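You operate a simulated robot arm through the tools that you are given. There is no shell and no other tool. Be economical: measure what you need, move in short steps, check, and stop when the job is done.

You run a simulated robot arm. Do the job below in one go: nothing can be reset, and whatever is moved stays where it is left.

Task
Fit the insert that the green card names into socket 57 and check the plate.
Fine: slide the red bar to FREE first and back to HOLD before you press CHECK. Where these are worked on the way, their far stop is far enough and under half their travel is too little: red bar.

Only the result counts: the job must be done as asked and must still hold three seconds after the hand-in. Knocking over, shifting, dropping, spilling or breaking anything else fails it.

Robot
A 5-joint arm with a two-finger parallel gripper, fixed in place. Base frame: the origin is at the foot of the arm, x ahead of it, y to its left, z up. Units: m, degrees, N and s.
It reaches about 1.134 m from its shoulder. Its first joint turns from -149.0 to 149.0 degrees. Payload 1.57 kg.
Tool frame: the origin (TCP) lies between the finger pads and is the grasp point; the fingertips stand 0.03 m ahead of it; z points along the fingers, y is the line along which they close. Largest opening 0.11 m; finger width 0.024, thickness 0.012; the body of the gripper, 0.048 by 0.112 m, starts 0.078 m behind the TCP.
Orientation is that of the tool frame in the base frame, as a unit quaternion [w, x, y, z]. With the fingers straight down and closing along the base's y, the tool's x points along the base's -x, its y along +y and its z along -z.

Tools
- The arm moves only by the tool step_arm. Its argument "plan" is a list of rows, each a list of 3 entries, a list of its own where there are three numbers: the turn, a rotation vector about the tool's x, y, z in units of 8 degrees (1.0 is 8 degrees), then the shift along the tool's x, y, z in units of 40 mm (1.0 is 40 mm), then the opening, from 0 (shut) to 1 (fully open). In form: [[[ax, ay, az], [dx, dy, dz], hand], ...]. A call has 1 to 20 rows; each row shifts and turns the commanded pose from where the row before left it, along the tool's axes as they then stand. A call with a number of a shift or a turn outside -1 to 1 is refused whole. Rows are played at 5 a second. More than 0.05 m and 8.6 degrees between two rows, or a gripper value outside its range, and nothing of the call is played. A pose out of reach is approached as far as the arm can. The call stops where the force on the tool passes 50 N (or 10 N more than at its start, if that is more) or the arm is blocked; 0.2 s more then pass. The fingers move at their own pace (about 0.072 m/s each) and stop on an object; they squeeze with about 30 N. The grip force told is the motor's: it shows also when the fingers shut on nothing. Time passes only in rows, and 0.2 s behind the last, so rows that do not move let the fingers close. The reply holds the time, the measured pose of the TCP, the force on the tool along the base axes, the opening and the grip force, in the units named above and with some noise, with the torque about the TCP (base axes, N m) and any sound that the robot's microphone picked up.
- Cameras (640 x 400 px; columns grow to the right, rows downward): "scene" is fixed at [0.05, -0.5033, 1.5481]; the picture's right is [-0.64, -0.77, 0.00], its down [-0.70, 0.58, -0.42] and it looks along [0.32, -0.27, -0.91] (base axes); focal length 363 px, centre (320, 200). "wrist" rides on the gripper at [0.07, 0.016, -0.141] in the tool frame; the picture's right is [-0.23, 0.97, 0.00], its down [-0.86, -0.20, -0.48] and it looks along [-0.47, -0.11, 0.88] (tool axes); focal length 222 px, centre (320, 200). There is no depth. A picture from a camera that has moved, and an enlarged one, comes with that camera's place and axes in the base frame and with its lens. The place of the scene camera against the robot may be out by one fixed shift of up to 0.012 m in any direction.
- get_image(camera): a new picture of that camera. It takes no simulated time.
- slide_trunk(by): slides the trunk up (or, below 0, down) by that many m; the arm rides with it, the base frame stays. It gives what a move gives, with no picture.
- enlarge(camera, box): a new picture of the part [left, top, right, bottom] of that camera's present view, enlarged. It takes no simulated time.
- job_done(): hands the job in; it is judged then, once.

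Work in short steps. Places have to be worked out from the pictures, the camera data and where the tool is seen: move nearer, look again, correct. Check each grasp and each placing, and mend what went wrong. You have 120 turns and 64 pictures in all, those below and enlarged ones among them. Open the gripper and draw the arm clear of the work before you hand the job in, unless the task says otherwise; then end with one line.

The tools are called after "Request:" as a command line: name --argument value ..., lists and objects as JSON in quotes. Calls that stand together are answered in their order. step_arm: Moves the arm, as the interface text tells. Its arguments: {"type":"object","properties":{"plan":{"type":"array","items":{"type":"array"}}},"required":["plan"]} The other tools are called the same way: slide_trunk (by) slides the trunk up or down; get_image (camera) takes a picture; enlarge (camera, box) takes an enlarged picture of a part of a camera's view; job_done () hands the job in.

At the start:

```text
time_s: 0.0
ee_pos: [0.4054, -0.5371, 1.1133]
tool_rot: [0.0, 0.0, 1.0, 0.0]
contact_force: [-0.1, 0.5, 0.1]
torque: [0.0, 0.01, -0.01]
gripper_width: 0.1098
grip_force: 0.3
trunk travel left (down, up): [-0.847, 0.123]
```

scene: 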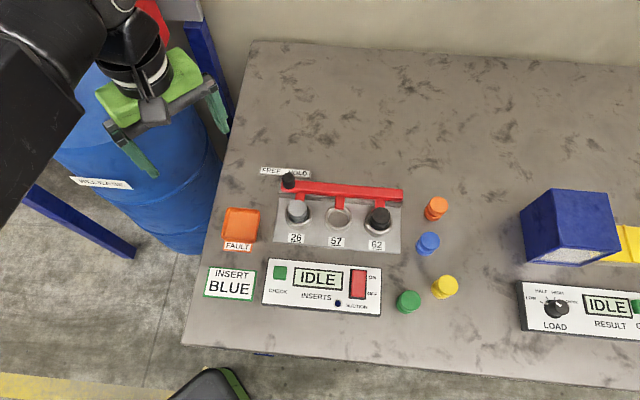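
wrist: 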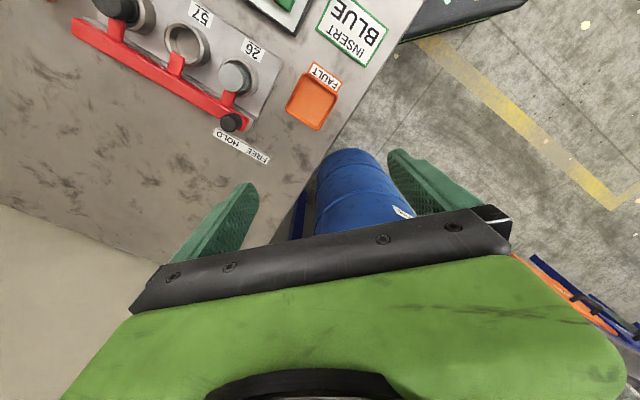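

The card reads INSERT BLUE and socket 57 is the middle one. I'll enlarge the scene to see the details.

Request:
enlarge --camera "scene" --box '[200, 150, 420, 320]'

Request:
enlarge --camera "scene" --box '[380, 180, 480, 320]'

Request:
enlarge --camera "wrist" --box '[60, 0, 360, 180]'

```text
2.35 times, centred on (310, 235) of scene
camera zoom: at [0.05, -0.5033, 1.5481], right [-0.64, -0.77, 0.0], down [-0.7, 0.58, -0.42], along [0.32, -0.27, -0.91], focal length 853 px, centre (344, 118)
```

zoom: 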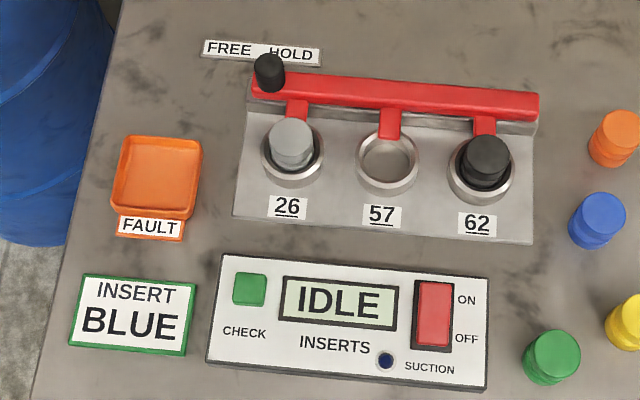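

```text
2.86 times, centred on (430, 250) of scene
camera zoom: at [0.05, -0.5033, 1.5481], right [-0.64, -0.77, 0.0], down [-0.7, 0.58, -0.42], along [0.32, -0.27, -0.91], focal length 1036 px, centre (6, 57)
```

zoom: 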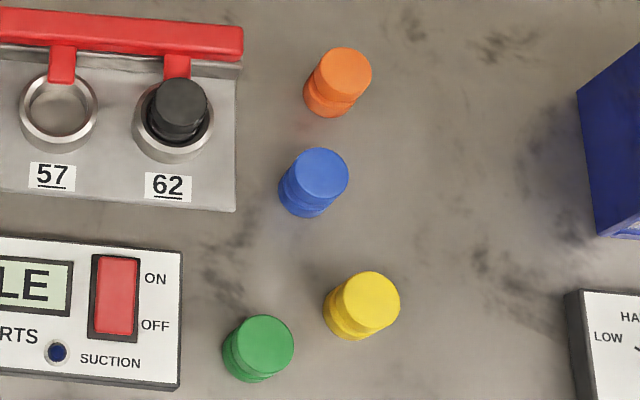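

```text
2.13 times, centred on (210, 90) of wrist
camera zoom: at [0.3355, -0.5204, 1.2555], right [0.23, 0.97, 0.0], down [0.86, -0.2, 0.48], along [0.47, -0.11, -0.88], focal length 474 px, centre (555, 435)
```

zoom: 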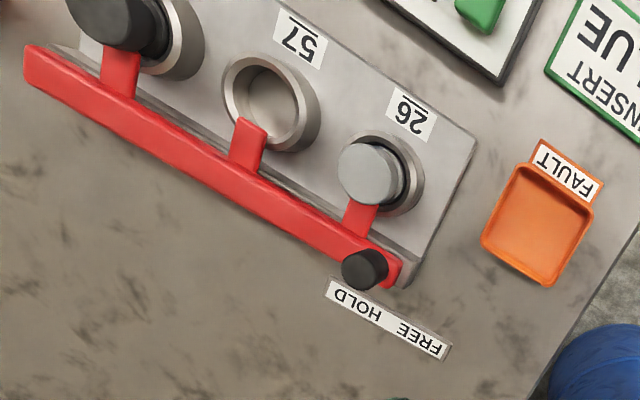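

Triangulating from both views puts socket 57 near (0.24, -0.715, 0.84), with the row running at about 45° in xy. I'll move above the plate, spin to line up with the row, and look again.

Request:
step_arm --plan '[[[0, 0, 0], [1, -0.9, 0], 0.5], [[0, 0, 0], [0.9, -0.9, 0], 0.5], [[0, 0, 0], [0.9, -0.9, 0.3], 0.5], [[0, 0, 0], [0.9, -0.9, 0.3], 0.5], [[0, 0, 0], [0.5, -0.6, 0.3], 0.5], [[0, 0, 0], [0, 0, 0], 0.5]]'

Request:
get_image --camera "wrist"

```text
refused: row 1 steps farther than a row can; nothing moved
```

```text
58 pictures are left
camera wrist: at [0.3355, -0.5204, 1.2555], right [0.23, 0.97, 0.0], down [0.86, -0.2, 0.48], along [0.47, -0.11, -0.88], focal length 222 px, centre (320, 200)
```

wrist: 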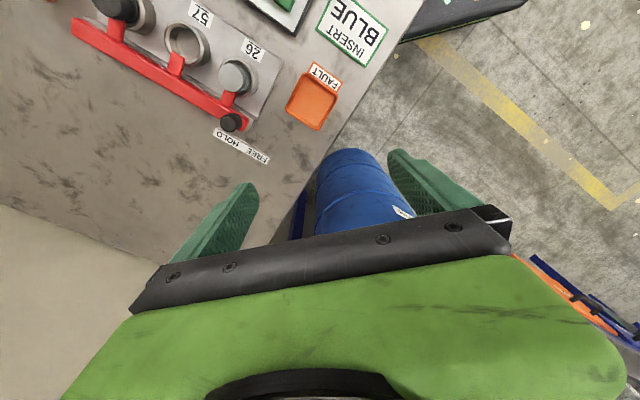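

Rows are limited to 0.05 m in total, so I'll use smaller steps: translate first, then spin about 45°.

Request:
step_arm --plan '[[[0, 0, 0], [0.75, -0.7, 0.1], 0.5], [[0, 0, 0], [0.75, -0.7, 0.1], 0.5], [[0, 0, 0], [0.75, -0.7, 0.1], 0.5], [[0, 0, 0], [0.75, -0.7, 0.1], 0.5], [[0, 0, 0], [0.75, -0.7, 0.1], 0.5], [[0, 0, 0], [0.7, -0.7, 0.1], 0.5], [[0, 0, 0.95], [0, 0, 0], 0.5], [[0, 0, 0.95], [0, 0, 0], 0.5], [[0, 0, 0.95], [0, 0, 0], 0.5], [[0, 0, 0.95], [0, 0, 0], 0.5], [[0, 0, 0.95], [0, 0, 0], 0.5], [[0, 0, 0.95], [0, 0, 0], 0.5], [[0, 0, 0], [0, 0, 0], 0.5]]'

Request:
get_image --camera "wrist"

```text
time_s: 2.8
ee_pos: [0.2267, -0.7046, 1.1137]
tool_rot: [0.0, 0.388, 0.922, -0.002]
contact_force: [-0.8, -1.3, -0.3]
torque: [0.03, 0.01, 0.02]
gripper_width: 0.0547
grip_force: 0.1
out of reach, approached as far as the arm can: row 1, 2, 3, 4, 5, 6
trunk travel left (down, up): [-0.847, 0.123]
```

```text
57 pictures are left
camera wrist: at [0.19, -0.643, 1.2553], right [0.86, 0.52, 0.0], down [0.45, -0.75, 0.48], along [0.25, -0.41, -0.88], focal length 222 px, centre (320, 200)
```

wrist: 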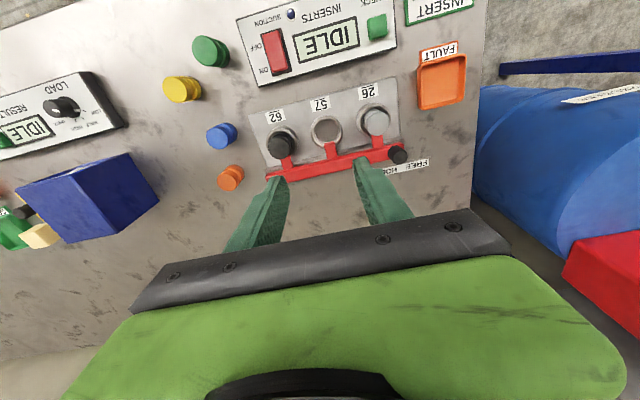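

The arm couldn't go lower because the trunk is too high, but the spin came out right at about 45.7°. I'll slide the trunk down, which carries the TCP to about z 0.98, and look.

Request:
slide_trunk --by -0.13

Request:
get_image --camera "wrist"

```text
time_s: 4.4
ee_pos: [0.2271, -0.7052, 0.9837]
tool_rot: [0.001, 0.388, 0.922, -0.001]
contact_force: [-1.1, 0.2, -0.4]
torque: [0.02, 0.04, 0.02]
gripper_width: 0.0548
grip_force: 0.1
trunk travel left (down, up): [-0.717, 0.253]
```

```text
56 pictures are left
camera wrist: at [0.1899, -0.6431, 1.1254], right [0.86, 0.52, 0.0], down [0.46, -0.75, 0.48], along [0.25, -0.41, -0.88], focal length 222 px, centre (320, 200)
```

wrist: 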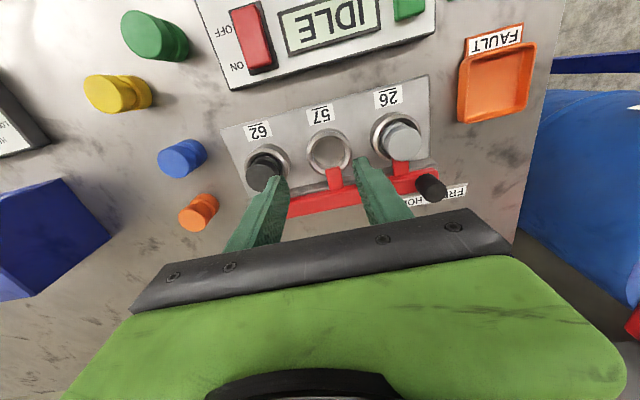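

The wrist view now covers the sockets, bar and knob, so I'll enlarge that part.

Request:
enlarge --camera "wrist" --box '[220, 60, 480, 230]'

Request:
enlarge --camera "scene" --box '[250, 150, 450, 280]'

```text
2.35 times, centred on (350, 145) of wrist
camera zoom: at [0.1899, -0.6431, 1.1254], right [0.86, 0.52, 0.0], down [0.46, -0.75, 0.48], along [0.25, -0.41, -0.88], focal length 523 px, centre (249, 329)
```

zoom: 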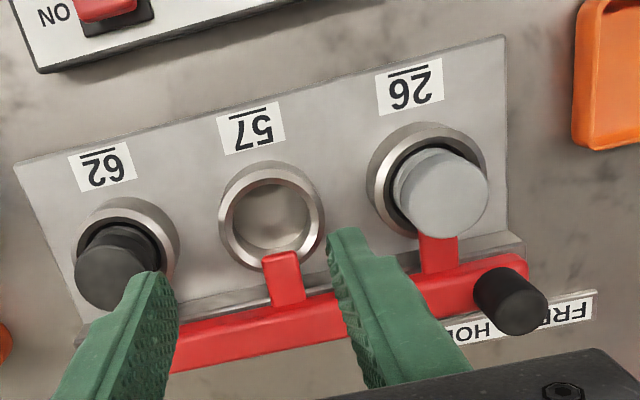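

```text
3.08 times, centred on (350, 215) of scene
camera zoom: at [0.05, -0.5033, 1.5481], right [-0.64, -0.77, 0.0], down [-0.7, 0.58, -0.42], along [0.32, -0.27, -0.91], focal length 1116 px, centre (228, 154)
```

zoom: 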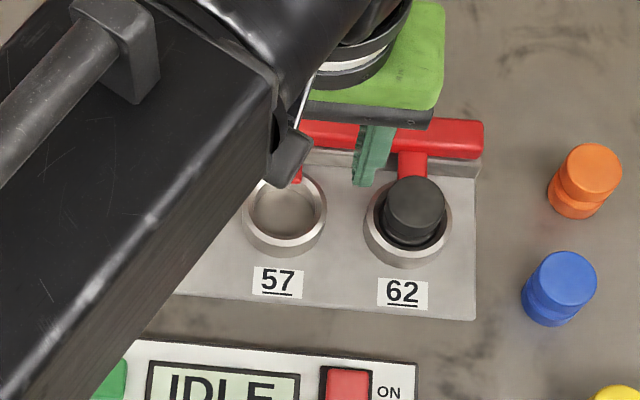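

The knob stands at about (0.343, -0.668), with its top at z ≈ 0.934 and its base at ≈ 0.888. Socket 57 is at about (0.244, -0.709) with its rim at ≈ 0.843. I'll move above the knob.

Request:
step_arm --plan '[[[0, 0, 0], [-0.455, 0.9, 0], 0.6], [[0, 0, 0], [-0.455, 0.9, 0], 0.6], [[0, 0, 0], [-0.455, 0.9, 0], 0.6], [[0, 0, 0], [0, 0, 0], 0.6]]'

Request:
get_image --camera "wrist"

Request:
enlarge --camera "scene" --box '[220, 130, 420, 260]'

```text
time_s: 5.4
ee_pos: [0.3432, -0.6678, 0.9843]
tool_rot: [0.001, 0.387, 0.922, -0.001]
contact_force: [0.1, 0.4, -0.2]
torque: [0.02, -0.03, -0.01]
gripper_width: 0.0658
grip_force: 0.1
trunk travel left (down, up): [-0.717, 0.253]
```

```text
53 pictures are left
camera wrist: at [0.307, -0.6058, 1.1254], right [0.86, 0.52, 0.0], down [0.46, -0.75, 0.48], along [0.25, -0.41, -0.88], focal length 222 px, centre (320, 200)
```

wrist: 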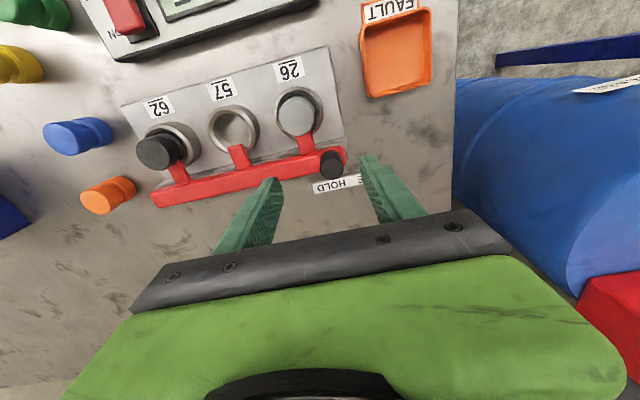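

```text
3.08 times, centred on (320, 195) of scene
camera zoom: at [0.05, -0.5033, 1.5481], right [-0.64, -0.77, 0.0], down [-0.7, 0.58, -0.42], along [0.32, -0.27, -0.91], focal length 1116 px, centre (320, 215)
```

zoom: 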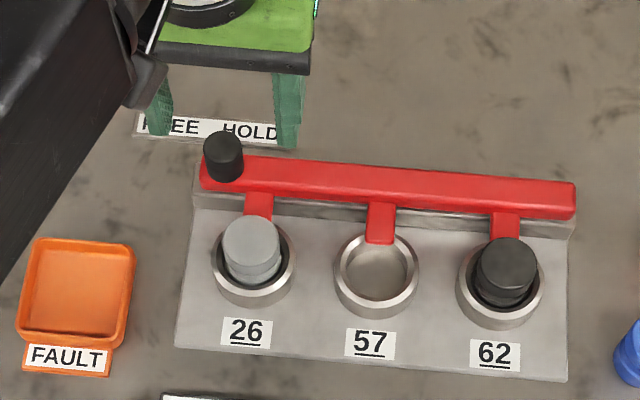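

The wrist-only triangulation puts the knob a bit differently, at about x 0.355 and z 0.91. I'll enlarge to refine it.

Request:
enlarge --camera "wrist" --box '[250, 80, 410, 210]'

```text
3.08 times, centred on (330, 145) of wrist
camera zoom: at [0.307, -0.6058, 1.1254], right [0.86, 0.52, 0.0], down [0.46, -0.75, 0.48], along [0.25, -0.41, -0.88], focal length 684 px, centre (289, 369)
```

zoom: 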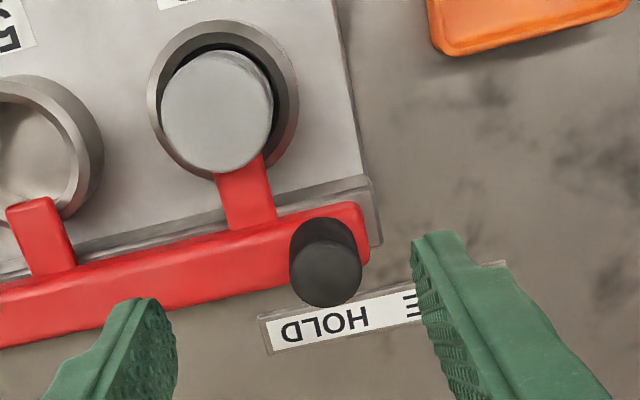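

The refined knob has its top centre at (0.361, -0.671, 0.900), a diameter of about 0.023 and its base at z ≈ 0.872. I'll centre on it, come down partway and check.

Request:
step_arm --plan '[[[0, 0, 0], [-0.37, 0.27, 0], 0.6], [[0, 0, 0], [0, 0, 0.7], 0.6], [[0, 0, 0], [0, 0, 0.7], 0.6], [[0, 0, 0], [0, 0, 0], 0.6]]'

Request:
enlarge --camera "wrist" --box '[220, 90, 440, 240]'

Request:
enlarge --camera "scene" --box '[220, 130, 380, 260]'

```text
time_s: 6.4
ee_pos: [0.3613, -0.6704, 0.9838]
tool_rot: [0.0, 0.387, 0.922, -0.001]
contact_force: [-1.0, 0.1, 1.0]
torque: [0.01, 0.0, -0.02]
gripper_width: 0.0659
grip_force: 0.0
out of reach, approached as far as the arm can: row 2, 3
trunk travel left (down, up): [-0.717, 0.253]
```

```text
2.67 times, centred on (330, 165) of wrist
camera zoom: at [0.324, -0.6089, 1.1254], right [0.86, 0.52, 0.0], down [0.46, -0.75, 0.48], along [0.25, -0.41, -0.88], focal length 592 px, centre (293, 293)
```

zoom: 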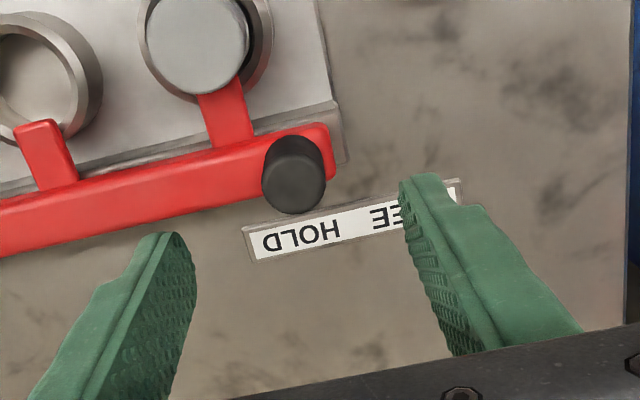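

```text
3.08 times, centred on (300, 195) of scene
camera zoom: at [0.05, -0.5033, 1.5481], right [-0.64, -0.77, 0.0], down [-0.7, 0.58, -0.42], along [0.32, -0.27, -0.91], focal length 1116 px, centre (382, 215)
```

zoom: 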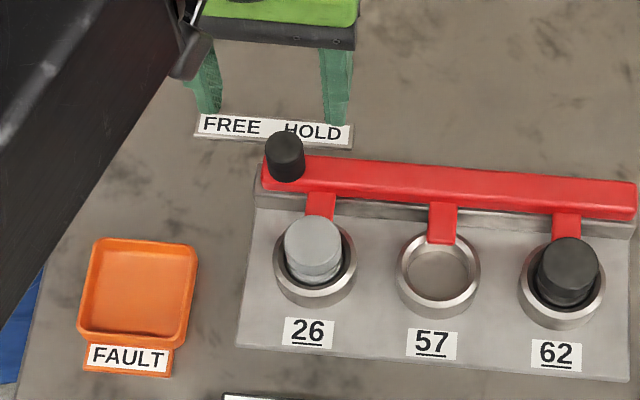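

The arm is at its own lower limit here, so I'll raise it and lower the trunk by the same amount to leave room to descend.

Request:
step_arm --plan '[[[0, 0, 0], [0, 0, -1], 0.6], [[0, 0, 0], [0, 0, -1], 0.6], [[0, 0, 0], [0, 0, -1], 0.6], [[0, 0, 0], [0, 0, -1], 0.6], [[0, 0, 0], [0, 0, -1], 0.6], [[0, 0, 0], [0, 0, 0], 0.6]]'

Request:
slide_trunk --by -0.24

```text
time_s: 7.8
ee_pos: [0.3603, -0.6708, 0.984]
tool_rot: [0.001, 0.388, 0.922, -0.001]
contact_force: [-0.3, -0.3, -0.3]
torque: [0.01, 0.03, 0.0]
gripper_width: 0.0658
grip_force: 0.0
out of reach, approached as far as the arm can: row 1, 2, 3, 4, 5
trunk travel left (down, up): [-0.717, 0.253]
```

```text
time_s: 8.9
ee_pos: [0.3591, -0.6701, 0.9002]
tool_rot: [0.001, 0.388, 0.922, -0.006]
contact_force: [-9.0, 15.1, 43.2]
torque: [-0.34, 1.5, -0.35]
gripper_width: 0.063
grip_force: 0.1
trunk travel left (down, up): [-0.629, 0.341]
stopped: the force on the tool passed its limit at 160 N (the readings are from after the stop); the commanded pose is now the measured one
```

The arm doesn't move in z, so height comes from the trunk alone, and a fingertip has pressed on the bar. I'll lift at once and look.

Request:
slide_trunk --by 0.05

Request:
enlarge --camera "wrist" --box '[160, 20, 480, 240]'

Request:
enlarge --camera "scene" --box '[220, 130, 420, 260]'

```text
time_s: 9.9
ee_pos: [0.3617, -0.6741, 0.9453]
tool_rot: [0.002, 0.387, 0.922, -0.006]
contact_force: [0.3, 0.5, -0.1]
torque: [-0.01, -0.01, 0.01]
gripper_width: 0.0659
grip_force: 0.1
trunk travel left (down, up): [-0.679, 0.291]
```

```text
1.82 times, centred on (320, 130) of wrist
camera zoom: at [0.3249, -0.6107, 1.0861], right [0.85, 0.52, -0.01], down [0.46, -0.74, 0.49], along [0.25, -0.42, -0.87], focal length 404 px, centre (320, 327)
```

zoom: 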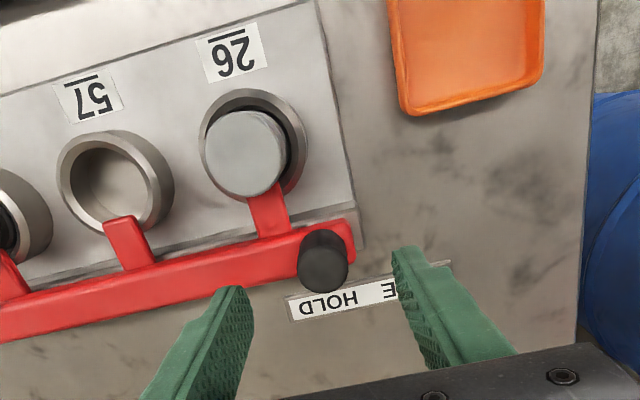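

```text
3.08 times, centred on (320, 195) of scene
camera zoom: at [0.05, -0.5033, 1.5481], right [-0.64, -0.77, 0.0], down [-0.7, 0.58, -0.42], along [0.32, -0.27, -0.91], focal length 1116 px, centre (320, 215)
```

zoom: 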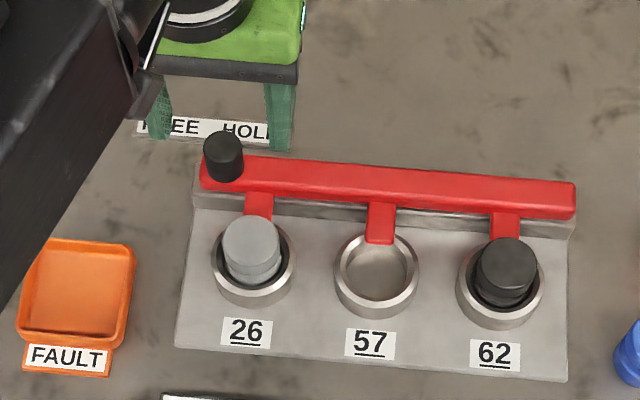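

Nothing was displaced. I'll remove the slight tilt and test whether a small vertical arm step works.

Request:
step_arm --plan '[[[-0.063, 0.065, 0], [0, 0, -0.25], 0.6], [[0, 0, 0], [0, 0, 0], 0.6]]'

```text
time_s: 10.5
ee_pos: [0.361, -0.6729, 0.9448]
tool_rot: [0.0, 0.388, 0.922, 0.0]
contact_force: [0.8, 0.7, 0.6]
torque: [-0.02, 0.0, -0.03]
gripper_width: 0.066
grip_force: 0.1
out of reach, approached as far as the arm can: row 1
trunk travel left (down, up): [-0.679, 0.291]
```

Height is trunk-only with the tool upright. I'll slide down 0.037 so the tips sit just above the bar, around the knob.

Request:
slide_trunk --by -0.037

Request:
enlarge --camera "wrist" --box '[220, 90, 440, 240]'

```text
time_s: 11.3
ee_pos: [0.3614, -0.6741, 0.9088]
tool_rot: [0.0, 0.388, 0.922, 0.0]
contact_force: [0.3, -0.5, 0.1]
torque: [0.01, -0.02, -0.01]
gripper_width: 0.0661
grip_force: 0.0
trunk travel left (down, up): [-0.642, 0.328]
```

```text
2.67 times, centred on (330, 165) of wrist
camera zoom: at [0.3247, -0.6115, 1.0502], right [0.85, 0.52, 0.0], down [0.46, -0.75, 0.48], along [0.25, -0.41, -0.88], focal length 592 px, centre (293, 293)
```

zoom: 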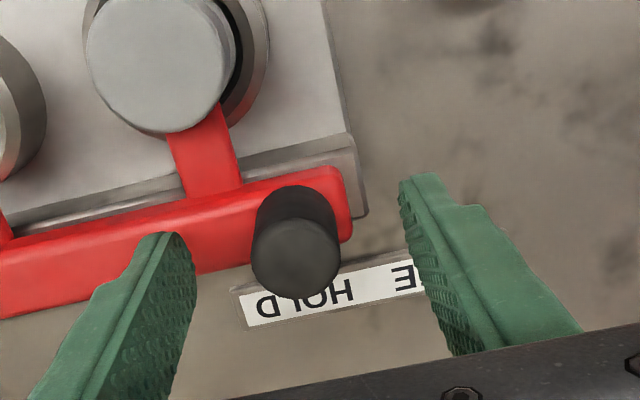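

The knob is centred between the fingers, so I'll close on it.

Request:
step_arm --plan '[[[0, 0, 0], [0.04, 0.07, 0], 0.5], [[0, 0, 0], [0, 0, 0], 0.2], [[0, 0, 0], [0, 0, 0], 0.1], [[0, 0, 0], [0, 0, 0], 0.1], [[0, 0, 0], [0, 0, 0], 0.1]]'

```text
time_s: 12.5
ee_pos: [0.3626, -0.6713, 0.9092]
tool_rot: [0.0, 0.388, 0.922, 0.0]
contact_force: [-1.5, -1.0, 0.6]
torque: [0.23, -0.23, -0.06]
gripper_width: 0.0256
grip_force: 36.9
trunk travel left (down, up): [-0.642, 0.328]
```

The knob is gripped at 0.0256 m. I'll slide along +tool y toward FREE in small steps.

Request:
step_arm --plan '[[[0, 0, 0], [0, 0.2, 0], 0.1], [[0, 0, 0], [0, 0.2, 0], 0.1], [[0, 0, 0], [0, 0, 0], 0.1]]'

Request:
enlarge --camera "scene" --box '[220, 130, 420, 260]'

```text
time_s: 13.3
ee_pos: [0.3742, -0.6578, 0.9082]
tool_rot: [0.0, 0.388, 0.922, 0.0]
contact_force: [-3.5, 3.5, -4.4]
torque: [-0.04, -0.68, 0.06]
gripper_width: 0.0256
grip_force: 36.6
trunk travel left (down, up): [-0.642, 0.328]
```

```text
3.08 times, centred on (320, 195) of scene
camera zoom: at [0.05, -0.5033, 1.5481], right [-0.64, -0.77, 0.0], down [-0.7, 0.58, -0.42], along [0.32, -0.27, -0.91], focal length 1116 px, centre (320, 215)
```

zoom: 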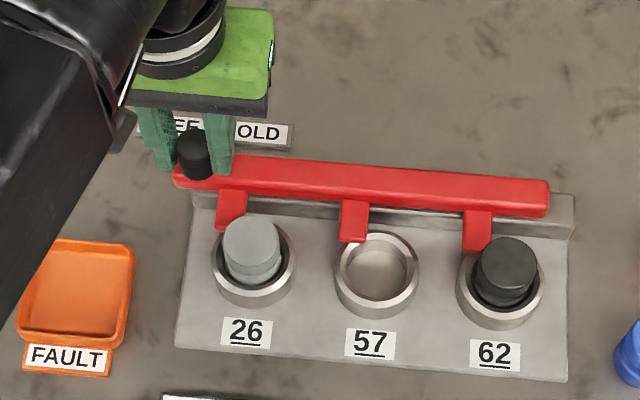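

The bar slides. There is a slight lateral force toward the front, so I'll add a small correction and continue to the stop.

Request:
step_arm --plan '[[[0, 0, 0], [0.02, 0.2, 0], 0.1], [[0, 0, 0], [0.01, 0.2, 0], 0.1], [[0, 0, 0], [0.01, 0.2, 0], 0.1], [[0, 0, 0], [0.01, 0.15, 0], 0.1], [[0, 0, 0], [0.01, 0.15, 0], 0.1], [[0, 0, 0], [0, 0.15, 0], 0.1]]'

Request:
enlarge --camera "scene" --box '[220, 130, 420, 260]'

```text
time_s: 14.4
ee_pos: [0.3908, -0.6401, 0.908]
tool_rot: [0.0, 0.39, 0.921, -0.009]
contact_force: [-6.7, -11.0, 3.5]
torque: [0.22, 0.17, -0.1]
gripper_width: 0.0255
grip_force: 36.9
trunk travel left (down, up): [-0.642, 0.328]
stopped in row 5: the force on the tool passed its limit at 56 N (the readings are from after the stop); the commanded pose is now the measured one
```

```text
3.08 times, centred on (320, 195) of scene
camera zoom: at [0.05, -0.5033, 1.5481], right [-0.64, -0.77, 0.0], down [-0.7, 0.58, -0.42], along [0.32, -0.27, -0.91], focal length 1116 px, centre (320, 215)
```

zoom: 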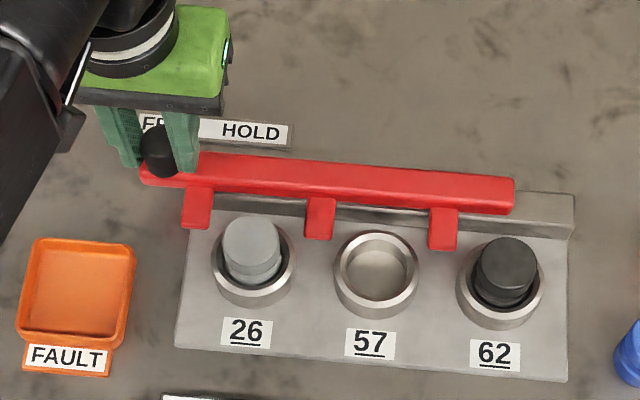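

The bar reached its far stop after about 42 mm and the tongues are clear. I'll release and lift.

Request:
step_arm --plan '[[[0, 0, 0], [0, 0, 0], 0.6], [[0, 0, 0], [0, 0, 0], 0.6], [[0, 0, 0], [0, 0, 0], 0.6]]'

Request:
slide_trunk --by 0.15

Request:
get_image --camera "wrist"

Request:
enlarge --camera "scene" --box '[220, 130, 480, 320]'

```text
time_s: 15.2
ee_pos: [0.3922, -0.6395, 0.9089]
tool_rot: [0.001, 0.39, 0.921, -0.007]
contact_force: [0.6, 0.1, 0.4]
torque: [0.0, 0.04, 0.02]
gripper_width: 0.0661
grip_force: 0.0
trunk travel left (down, up): [-0.642, 0.328]
```

```text
time_s: 17.0
ee_pos: [0.3926, -0.6387, 1.0585]
tool_rot: [0.0, 0.39, 0.921, -0.007]
contact_force: [0.4, 0.2, -0.3]
torque: [0.0, -0.02, -0.05]
gripper_width: 0.0657
grip_force: 0.1
trunk travel left (down, up): [-0.792, 0.178]
```

```text
43 pictures are left
camera wrist: at [0.3564, -0.5759, 1.1996], right [0.86, 0.51, -0.01], down [0.45, -0.75, 0.49], along [0.24, -0.42, -0.87], focal length 222 px, centre (320, 200)
```

wrist: 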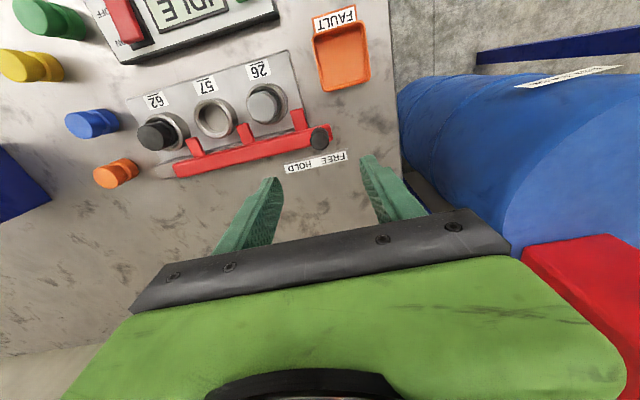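

```text
2.11 times, centred on (350, 225) of scene
camera zoom: at [0.05, -0.5033, 1.5481], right [-0.64, -0.77, 0.0], down [-0.7, 0.58, -0.42], along [0.32, -0.27, -0.91], focal length 763 px, centre (257, 147)
```

zoom: 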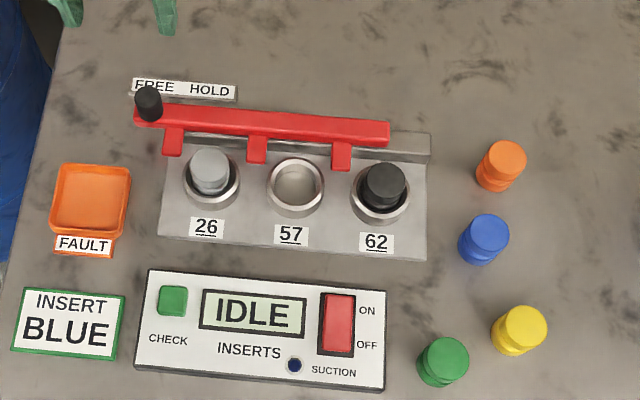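

The bar is in FREE and everything else is undisturbed. Now I'll go above the blue insert, which is around (0.085, -0.825).

Request:
step_arm --plan '[[[-0.093, 0.039, -0.3], [0, 0, 0], 0.7], [[0, 0, 0], [0.26, -0.93, 0], 0.7], [[0, 0, 0], [0.26, -0.93, 0], 0.7], [[0, 0, 0], [0.26, -0.93, 0], 0.7], [[0, 0, 0], [0.26, -0.93, 0], 0.7], [[0, 0, 0], [0.26, -0.93, 0], 0.7], [[0, 0, 0], [0.26, -0.93, 0], 0.7], [[0, 0, 0], [0.26, -0.93, 0], 0.7], [[0, 0, 0], [0.26, -0.93, 0], 0.7], [[0, 0, 0], [0.26, -0.93, 0], 0.7], [[0, 0, 0], [0, 0, 0], 0.7]]'

Request:
get_image --camera "wrist"

```text
time_s: 19.4
ee_pos: [0.0946, -0.8192, 1.0579]
tool_rot: [0.0, 0.37, 0.929, 0.0]
contact_force: [0.5, -0.3, 0.1]
torque: [0.02, 0.0, -0.03]
gripper_width: 0.0769
grip_force: 0.1
trunk travel left (down, up): [-0.792, 0.178]
```

```text
41 pictures are left
camera wrist: at [0.0549, -0.7587, 1.2002], right [0.83, 0.55, 0.0], down [0.48, -0.73, 0.48], along [0.26, -0.4, -0.88], focal length 222 px, centre (320, 200)
```

wrist: 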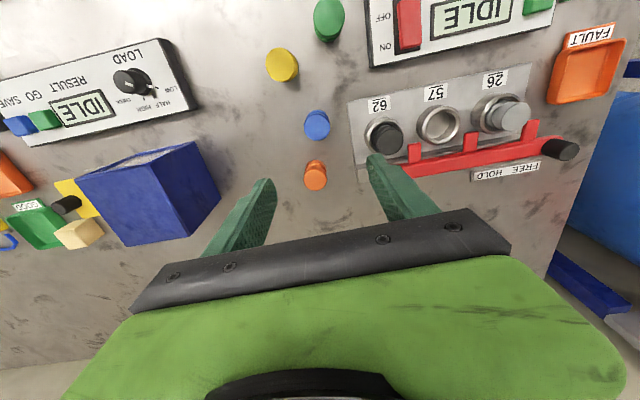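

The blue insert is at about (0.084, -0.813). I'll centre over it, lower the trunk 0.1 and look from closer.

Request:
step_arm --plan '[[[0, 0, 0], [0.3, -0.08, 0], 0.7], [[0, 0, 0], [0, 0, 0], 0.7]]'

Request:
slide_trunk --by -0.1

Request:
enlarge --camera "wrist" --box '[220, 80, 460, 230]'

Request:
enlarge --camera "scene" --box '[380, 180, 480, 300]'

```text
time_s: 20.0
ee_pos: [0.0841, -0.8125, 1.0586]
tool_rot: [-0.001, 0.37, 0.929, 0.0]
contact_force: [0.6, 0.6, -0.1]
torque: [0.0, 0.0, 0.0]
gripper_width: 0.0769
grip_force: 0.0
trunk travel left (down, up): [-0.792, 0.178]
```

```text
time_s: 21.3
ee_pos: [0.084, -0.8125, 0.9583]
tool_rot: [0.0, 0.371, 0.929, 0.0]
contact_force: [0.4, -0.6, 0.1]
torque: [0.0, -0.02, -0.03]
gripper_width: 0.0769
grip_force: 0.1
trunk travel left (down, up): [-0.692, 0.278]
```

```text
2.67 times, centred on (340, 155) of wrist
camera zoom: at [0.0446, -0.7522, 1.1002], right [0.84, 0.55, 0.0], down [0.48, -0.73, 0.48], along [0.26, -0.4, -0.88], focal length 592 px, centre (267, 320)
```

zoom: 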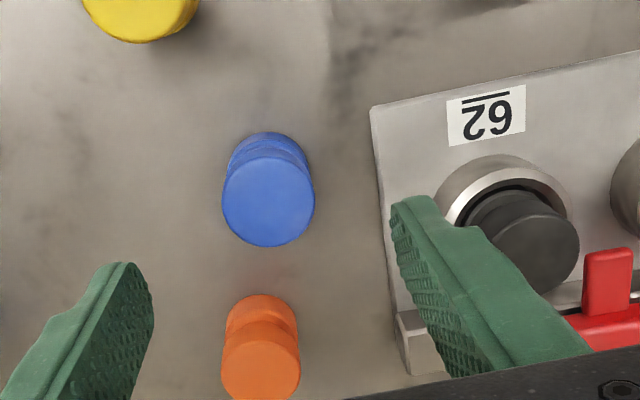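

```text
3.33 times, centred on (430, 240) of scene
camera zoom: at [0.05, -0.5033, 1.5481], right [-0.64, -0.77, 0.0], down [-0.7, 0.58, -0.42], along [0.32, -0.27, -0.91], focal length 1209 px, centre (-47, 67)
```

zoom: 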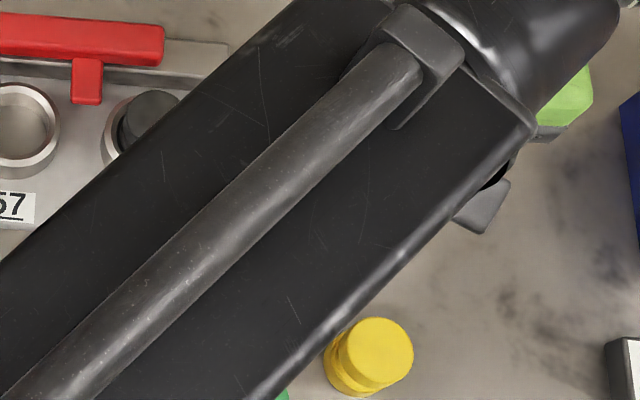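

The blue insert is at (0.084, -0.812) with its top at z ≈ 0.870. I'll grip its top 20 mm, with the fingers about 5 mm toward the front so they clear the bar tongues at the socket. First I'll go down most of the way.

Request:
step_arm --plan '[[[0, 0, 0], [0.12, 0, 0], 0.55], [[0, 0, 0], [0, 0, 0], 0.55], [[0, 0, 0], [0, 0, 0], 0.55]]'

Request:
slide_trunk --by -0.05

Request:
enlarge --camera "wrist" --box '[220, 80, 460, 230]'

```text
time_s: 22.1
ee_pos: [0.0801, -0.8093, 0.959]
tool_rot: [0.0, 0.37, 0.929, 0.0]
contact_force: [0.5, -0.1, 0.0]
torque: [-0.02, 0.03, 0.0]
gripper_width: 0.0604
grip_force: 0.0
trunk travel left (down, up): [-0.692, 0.278]
```

```text
time_s: 23.0
ee_pos: [0.0788, -0.8098, 0.9083]
tool_rot: [0.0, 0.37, 0.929, 0.001]
contact_force: [0.7, 0.1, -0.1]
torque: [-0.03, -0.01, 0.01]
gripper_width: 0.0605
grip_force: 0.1
trunk travel left (down, up): [-0.642, 0.328]
```

```text
2.67 times, centred on (340, 155) of wrist
camera zoom: at [0.041, -0.7489, 1.0502], right [0.84, 0.55, 0.0], down [0.48, -0.73, 0.48], along [0.26, -0.4, -0.88], focal length 592 px, centre (267, 320)
```

zoom: 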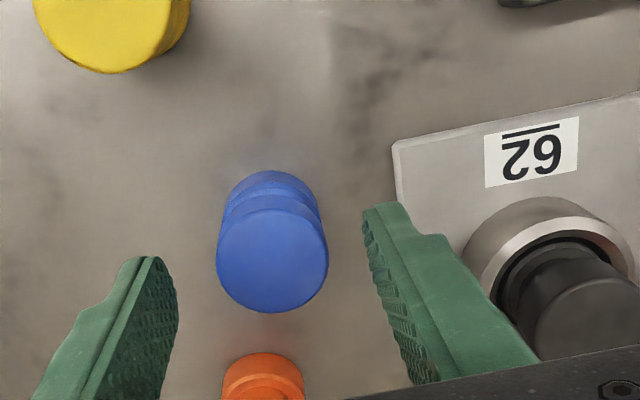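

The insert is centred between the fingers. I'll go down to TCP ≈ 0.876 and close.

Request:
slide_trunk --by -0.032

Request:
step_arm --plan '[[[0, 0, 0], [-0.04, 0.02, 0], 0.5], [[0, 0, 0], [0, 0, 0], 0.3], [[0, 0, 0], [0, 0, 0], 0.2], [[0, 0, 0], [0, 0, 0], 0.2], [[0, 0, 0], [0, 0, 0], 0.2]]'

Request:
enlarge --camera "wrist" --box '[220, 80, 460, 230]'

```text
time_s: 23.8
ee_pos: [0.0803, -0.8088, 0.8768]
tool_rot: [0.0, 0.371, 0.929, -0.001]
contact_force: [-0.4, 0.3, 0.0]
torque: [0.03, -0.04, 0.01]
gripper_width: 0.0605
grip_force: 0.0
trunk travel left (down, up): [-0.61, 0.36]
```

```text
time_s: 25.0
ee_pos: [0.0822, -0.8095, 0.8764]
tool_rot: [0.001, 0.371, 0.929, 0.0]
contact_force: [0.3, 0.6, 0.8]
torque: [0.0, 0.02, 0.02]
gripper_width: 0.0367
grip_force: 30.6
trunk travel left (down, up): [-0.61, 0.36]
```

```text
2.67 times, centred on (340, 155) of wrist
camera zoom: at [0.0429, -0.7494, 1.0182], right [0.84, 0.55, 0.0], down [0.48, -0.73, 0.48], along [0.26, -0.4, -0.88], focal length 592 px, centre (267, 320)
```

zoom: 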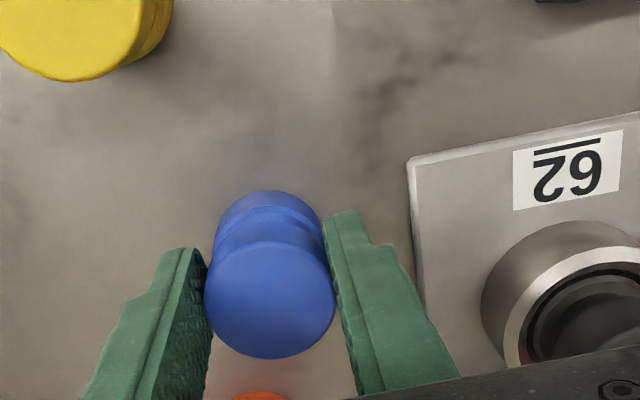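

The insert is held at 0.0367 m, with its top about 11 mm below the TCP. I'll lift 0.1 m and carry it over socket 57, around (0.2445, -0.708).

Request:
slide_trunk --by 0.11

Request:
step_arm --plan '[[[0, 0, 0], [-0.22, 0.928, 0], 0.2], [[0, 0, 0], [-0.22, 0.928, 0], 0.2], [[0, 0, 0], [-0.22, 0.928, 0], 0.2], [[0, 0, 0], [-0.22, 0.928, 0], 0.2], [[0, 0, 0], [-0.22, 0.928, 0], 0.2], [[0, 0, 0], [0, 0, 0], 0.2]]'

Request:
get_image --camera "wrist"

Request:
enlarge --camera "scene" --box '[250, 150, 450, 280]'

```text
time_s: 26.4
ee_pos: [0.0824, -0.811, 0.9865]
tool_rot: [0.0, 0.37, 0.929, 0.001]
contact_force: [-0.4, -0.3, -1.0]
torque: [-0.02, 0.0, 0.0]
gripper_width: 0.0367
grip_force: 29.6
trunk travel left (down, up): [-0.72, 0.25]
```

```text
time_s: 27.8
ee_pos: [0.2429, -0.7074, 0.9862]
tool_rot: [0.0, 0.371, 0.929, 0.001]
contact_force: [0.4, -0.2, 0.3]
torque: [0.01, 0.02, -0.02]
gripper_width: 0.0367
grip_force: 29.9
trunk travel left (down, up): [-0.72, 0.25]
```

```text
36 pictures are left
camera wrist: at [0.2041, -0.6468, 1.1282], right [0.84, 0.55, 0.0], down [0.48, -0.73, 0.48], along [0.26, -0.4, -0.88], focal length 222 px, centre (320, 200)
```

wrist: 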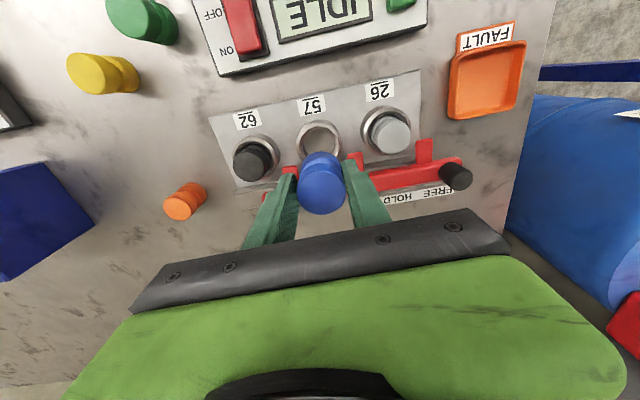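

```text
3.08 times, centred on (350, 215) of scene
camera zoom: at [0.05, -0.5033, 1.5481], right [-0.64, -0.77, 0.0], down [-0.7, 0.58, -0.42], along [0.32, -0.27, -0.91], focal length 1116 px, centre (228, 154)
```

zoom: 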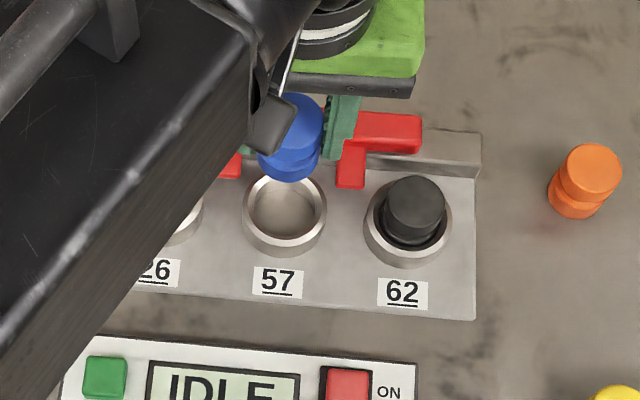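

The carry is fine. I'll enlarge the wrist view to check the alignment of peg and socket.

Request:
enlarge --camera "wrist" --box '[210, 70, 450, 220]'

```text
2.67 times, centred on (330, 145) of wrist
camera zoom: at [0.2041, -0.6468, 1.1282], right [0.84, 0.55, 0.0], down [0.48, -0.73, 0.48], along [0.26, -0.4, -0.88], focal length 592 px, centre (293, 347)
```

zoom: 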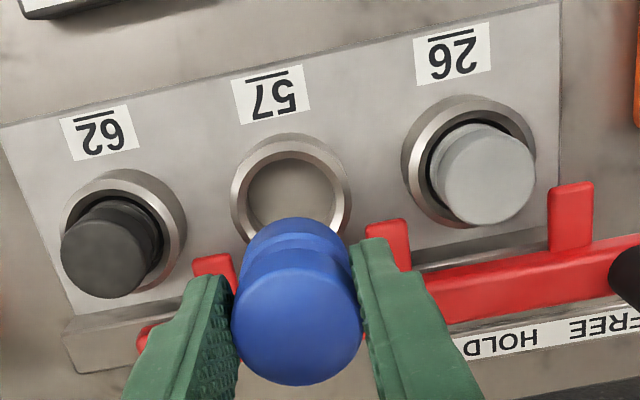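

The socket computes to (0.2424, -0.7073) and the peg to (0.2465, -0.7103). I'll shift 5 mm toward the front, lower until the peg bottom is just above the rim, and look again.

Request:
step_arm --plan '[[[0, 0, 0], [0.12, -0.01, 0], 0.2], [[0, 0, 0], [0, 0, 0], 0.2]]'

Request:
slide_trunk --by -0.068

Request:
enlarge --camera "wrist" --box '[210, 70, 450, 220]'

Request:
enlarge --camera "scene" --box '[290, 170, 410, 270]'

```text
time_s: 28.4
ee_pos: [0.2384, -0.7039, 0.9866]
tool_rot: [0.001, 0.371, 0.929, 0.0]
contact_force: [-0.2, 0.1, -0.9]
torque: [-0.03, -0.01, 0.0]
gripper_width: 0.0366
grip_force: 29.7
trunk travel left (down, up): [-0.72, 0.25]
```

```text
time_s: 29.5
ee_pos: [0.2384, -0.7033, 0.9186]
tool_rot: [0.001, 0.371, 0.929, 0.001]
contact_force: [0.1, 0.0, -0.8]
torque: [-0.01, -0.02, -0.02]
gripper_width: 0.0366
grip_force: 29.6
trunk travel left (down, up): [-0.652, 0.318]
```

```text
2.67 times, centred on (330, 145) of wrist
camera zoom: at [0.1996, -0.6435, 1.0602], right [0.84, 0.55, 0.0], down [0.48, -0.73, 0.48], along [0.26, -0.4, -0.88], focal length 592 px, centre (293, 347)
```

zoom: 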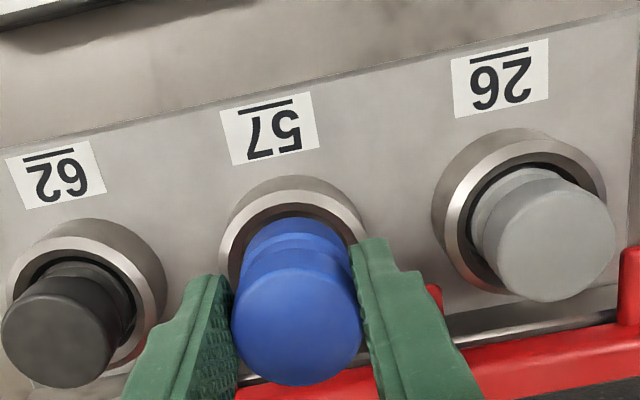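

```text
4.00 times, centred on (350, 220) of scene
camera zoom: at [0.05, -0.5033, 1.5481], right [-0.64, -0.77, 0.0], down [-0.7, 0.58, -0.42], along [0.32, -0.27, -0.91], focal length 1450 px, centre (200, 120)
```

zoom: 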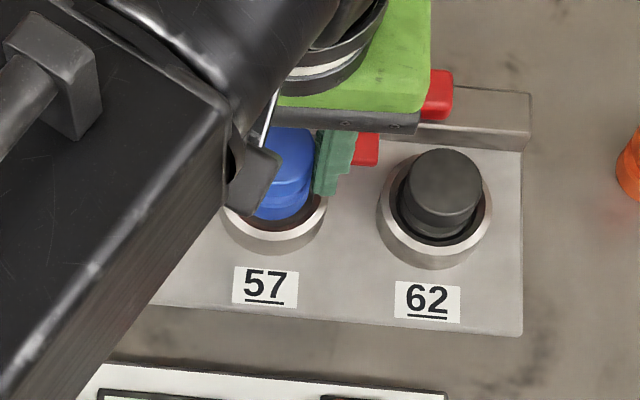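

Peg and socket line up in both views to within about 1–2 mm. I'll lower in small steps and watch the force.

Request:
slide_trunk --by -0.02

```text
time_s: 30.2
ee_pos: [0.2386, -0.7029, 0.9002]
tool_rot: [0.001, 0.37, 0.929, -0.001]
contact_force: [-0.2, -8.3, 27.3]
torque: [-0.1, -0.18, 0.0]
gripper_width: 0.0368
grip_force: 30.1
trunk travel left (down, up): [-0.632, 0.338]
```

There is contact at about rim height, with a sideways push toward −y. I'll look closely.

Request:
enlarge --camera "wrist" --box '[250, 110, 390, 220]'

Request:
enlarge --camera "scene" --box '[310, 180, 390, 250]'

```text
3.64 times, centred on (320, 165) of wrist
camera zoom: at [0.199, -0.6427, 1.0414], right [0.84, 0.55, 0.0], down [0.48, -0.73, 0.48], along [0.26, -0.4, -0.88], focal length 808 px, centre (320, 327)
```

zoom: 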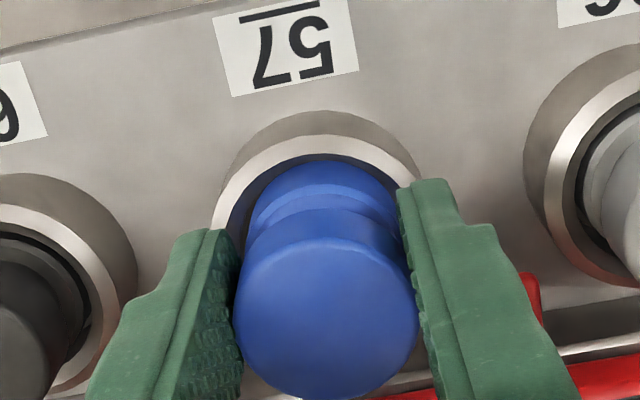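

```text
5.71 times, centred on (350, 215) of scene
camera zoom: at [0.05, -0.5033, 1.5481], right [-0.64, -0.77, 0.0], down [-0.7, 0.58, -0.42], along [0.32, -0.27, -0.91], focal length 2072 px, centre (149, 114)
```

zoom: 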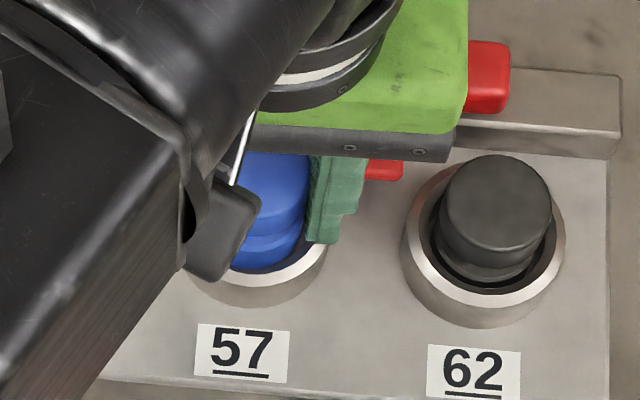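

The peg bottom is starting into the rim but sits about 2 mm too far toward +d, and the force agrees. I'll nudge it and watch the force.

Request:
step_arm --plan '[[[0, 0, 0], [-0.01, -0.03, 0], 0.2], [[0, 0, 0], [-0.01, -0.03, 0], 0.2], [[0, 0, 0], [0, 0, 0], 0.2]]'

```text
time_s: 31.0
ee_pos: [0.2383, -0.7039, 0.9006]
tool_rot: [0.001, 0.37, 0.929, 0.0]
contact_force: [10.1, 7.7, 22.3]
torque: [0.52, -0.57, -0.01]
gripper_width: 0.0366
grip_force: 30.3
trunk travel left (down, up): [-0.632, 0.338]
```

The peg seems to be catching on the rim chamfer. I'll look at the current alignment before the next move.

Request:
enlarge --camera "wrist" --box '[270, 120, 370, 200]'

```text
5.00 times, centred on (320, 160) of wrist
camera zoom: at [0.1987, -0.6433, 1.0415], right [0.83, 0.55, 0.0], down [0.48, -0.73, 0.48], along [0.26, -0.4, -0.88], focal length 1111 px, centre (320, 400)
```

zoom: 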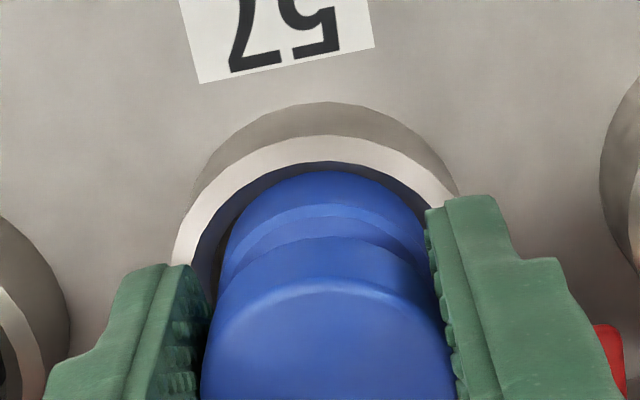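

The sides are even, but the gap at the front is about half of what concentric would give, so the peg is about 2.5 mm too far front. I'll lift slightly, shift toward the wall and try again.

Request:
slide_trunk --by 0.005

Request:
step_arm --plan '[[[0, 0, 0], [-0.06, 0.01, 0], 0.2], [[0, 0, 0], [0, 0, 0], 0.2]]'

Request:
slide_trunk --by -0.008

```text
time_s: 31.5
ee_pos: [0.237, -0.7051, 0.9035]
tool_rot: [0.0, 0.37, 0.929, 0.0]
contact_force: [0.1, 0.1, -0.7]
torque: [0.01, 0.04, 0.02]
gripper_width: 0.0363
grip_force: 29.9
trunk travel left (down, up): [-0.637, 0.333]
```

```text
time_s: 32.1
ee_pos: [0.2394, -0.7066, 0.9038]
tool_rot: [-0.001, 0.371, 0.929, 0.0]
contact_force: [0.5, 1.5, 0.2]
torque: [-0.01, 0.01, 0.02]
gripper_width: 0.0366
grip_force: 29.4
trunk travel left (down, up): [-0.637, 0.333]
```

```text
time_s: 32.7
ee_pos: [0.2384, -0.707, 0.8948]
tool_rot: [0.0, 0.37, 0.929, -0.001]
contact_force: [0.3, 0.0, -0.7]
torque: [0.02, 0.0, 0.03]
gripper_width: 0.0366
grip_force: 30.0
trunk travel left (down, up): [-0.629, 0.341]
```

It passes the rim now with no force. I'll go on down.

Request:
slide_trunk --by -0.007

```text
time_s: 33.2
ee_pos: [0.2391, -0.7069, 0.8883]
tool_rot: [0.0, 0.37, 0.929, 0.001]
contact_force: [-0.3, 0.3, -1.5]
torque: [0.0, 0.01, -0.01]
gripper_width: 0.0367
grip_force: 30.6
trunk travel left (down, up): [-0.622, 0.348]
```

Still free, so I'll continue.

Request:
slide_trunk --by -0.005

Request:
enlarge --camera "wrist" --box '[210, 90, 450, 240]'

```text
time_s: 33.8
ee_pos: [0.2389, -0.708, 0.8838]
tool_rot: [0.0, 0.371, 0.929, 0.0]
contact_force: [-0.1, -0.3, -0.1]
torque: [-0.01, -0.02, -0.01]
gripper_width: 0.0364
grip_force: 29.8
trunk travel left (down, up): [-0.617, 0.353]
```

```text
2.67 times, centred on (330, 165) of wrist
camera zoom: at [0.1997, -0.6471, 1.0252], right [0.84, 0.55, 0.0], down [0.48, -0.73, 0.48], along [0.26, -0.4, -0.88], focal length 592 px, centre (293, 293)
```

zoom: 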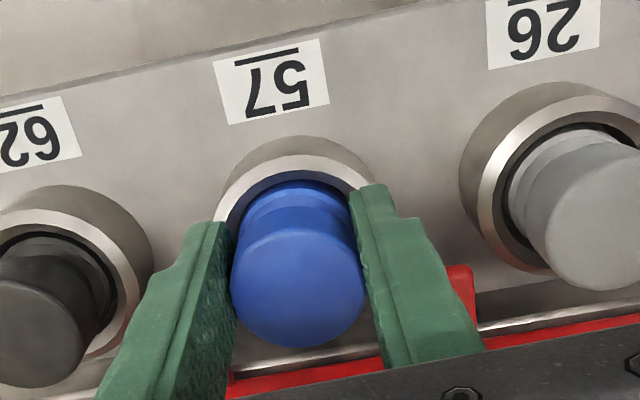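

There is no contact yet, and the tips are still above the rim. I'll go down a bit more.

Request:
slide_trunk --by -0.004

```text
time_s: 34.3
ee_pos: [0.2385, -0.7081, 0.8806]
tool_rot: [0.001, 0.371, 0.928, 0.0]
contact_force: [1.7, -3.4, 13.0]
torque: [-0.34, -0.26, -0.04]
gripper_width: 0.0365
grip_force: 30.5
trunk travel left (down, up): [-0.613, 0.357]
```

First contact is about 13 N at TCP 0.8806. I'll check whether that is the peg on the floor or the tips on the rim.

Request:
enlarge --camera "wrist" --box '[260, 120, 380, 220]'

Request:
enlarge --camera "scene" --box '[310, 180, 410, 260]'

```text
4.00 times, centred on (320, 170) of wrist
camera zoom: at [0.1995, -0.6467, 1.0218], right [0.84, 0.55, 0.0], down [0.48, -0.73, 0.48], along [0.26, -0.4, -0.88], focal length 888 px, centre (320, 320)
```

zoom: 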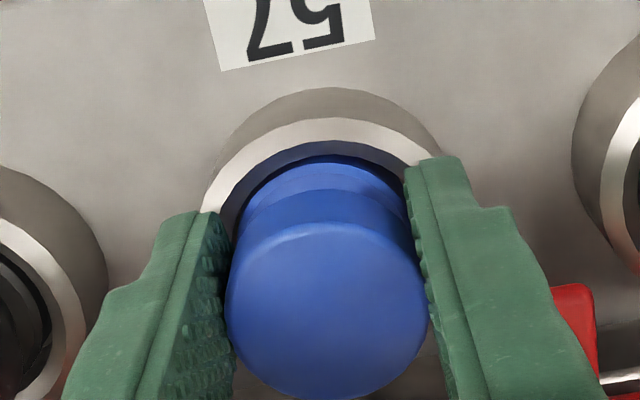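

```text
5.00 times, centred on (360, 220) of scene
camera zoom: at [0.05, -0.5033, 1.5481], right [-0.64, -0.77, 0.0], down [-0.7, 0.58, -0.42], along [0.32, -0.27, -0.91], focal length 1813 px, centre (120, 100)
```

zoom: 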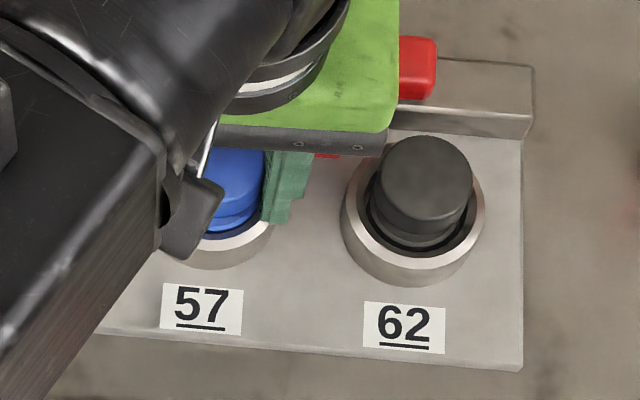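

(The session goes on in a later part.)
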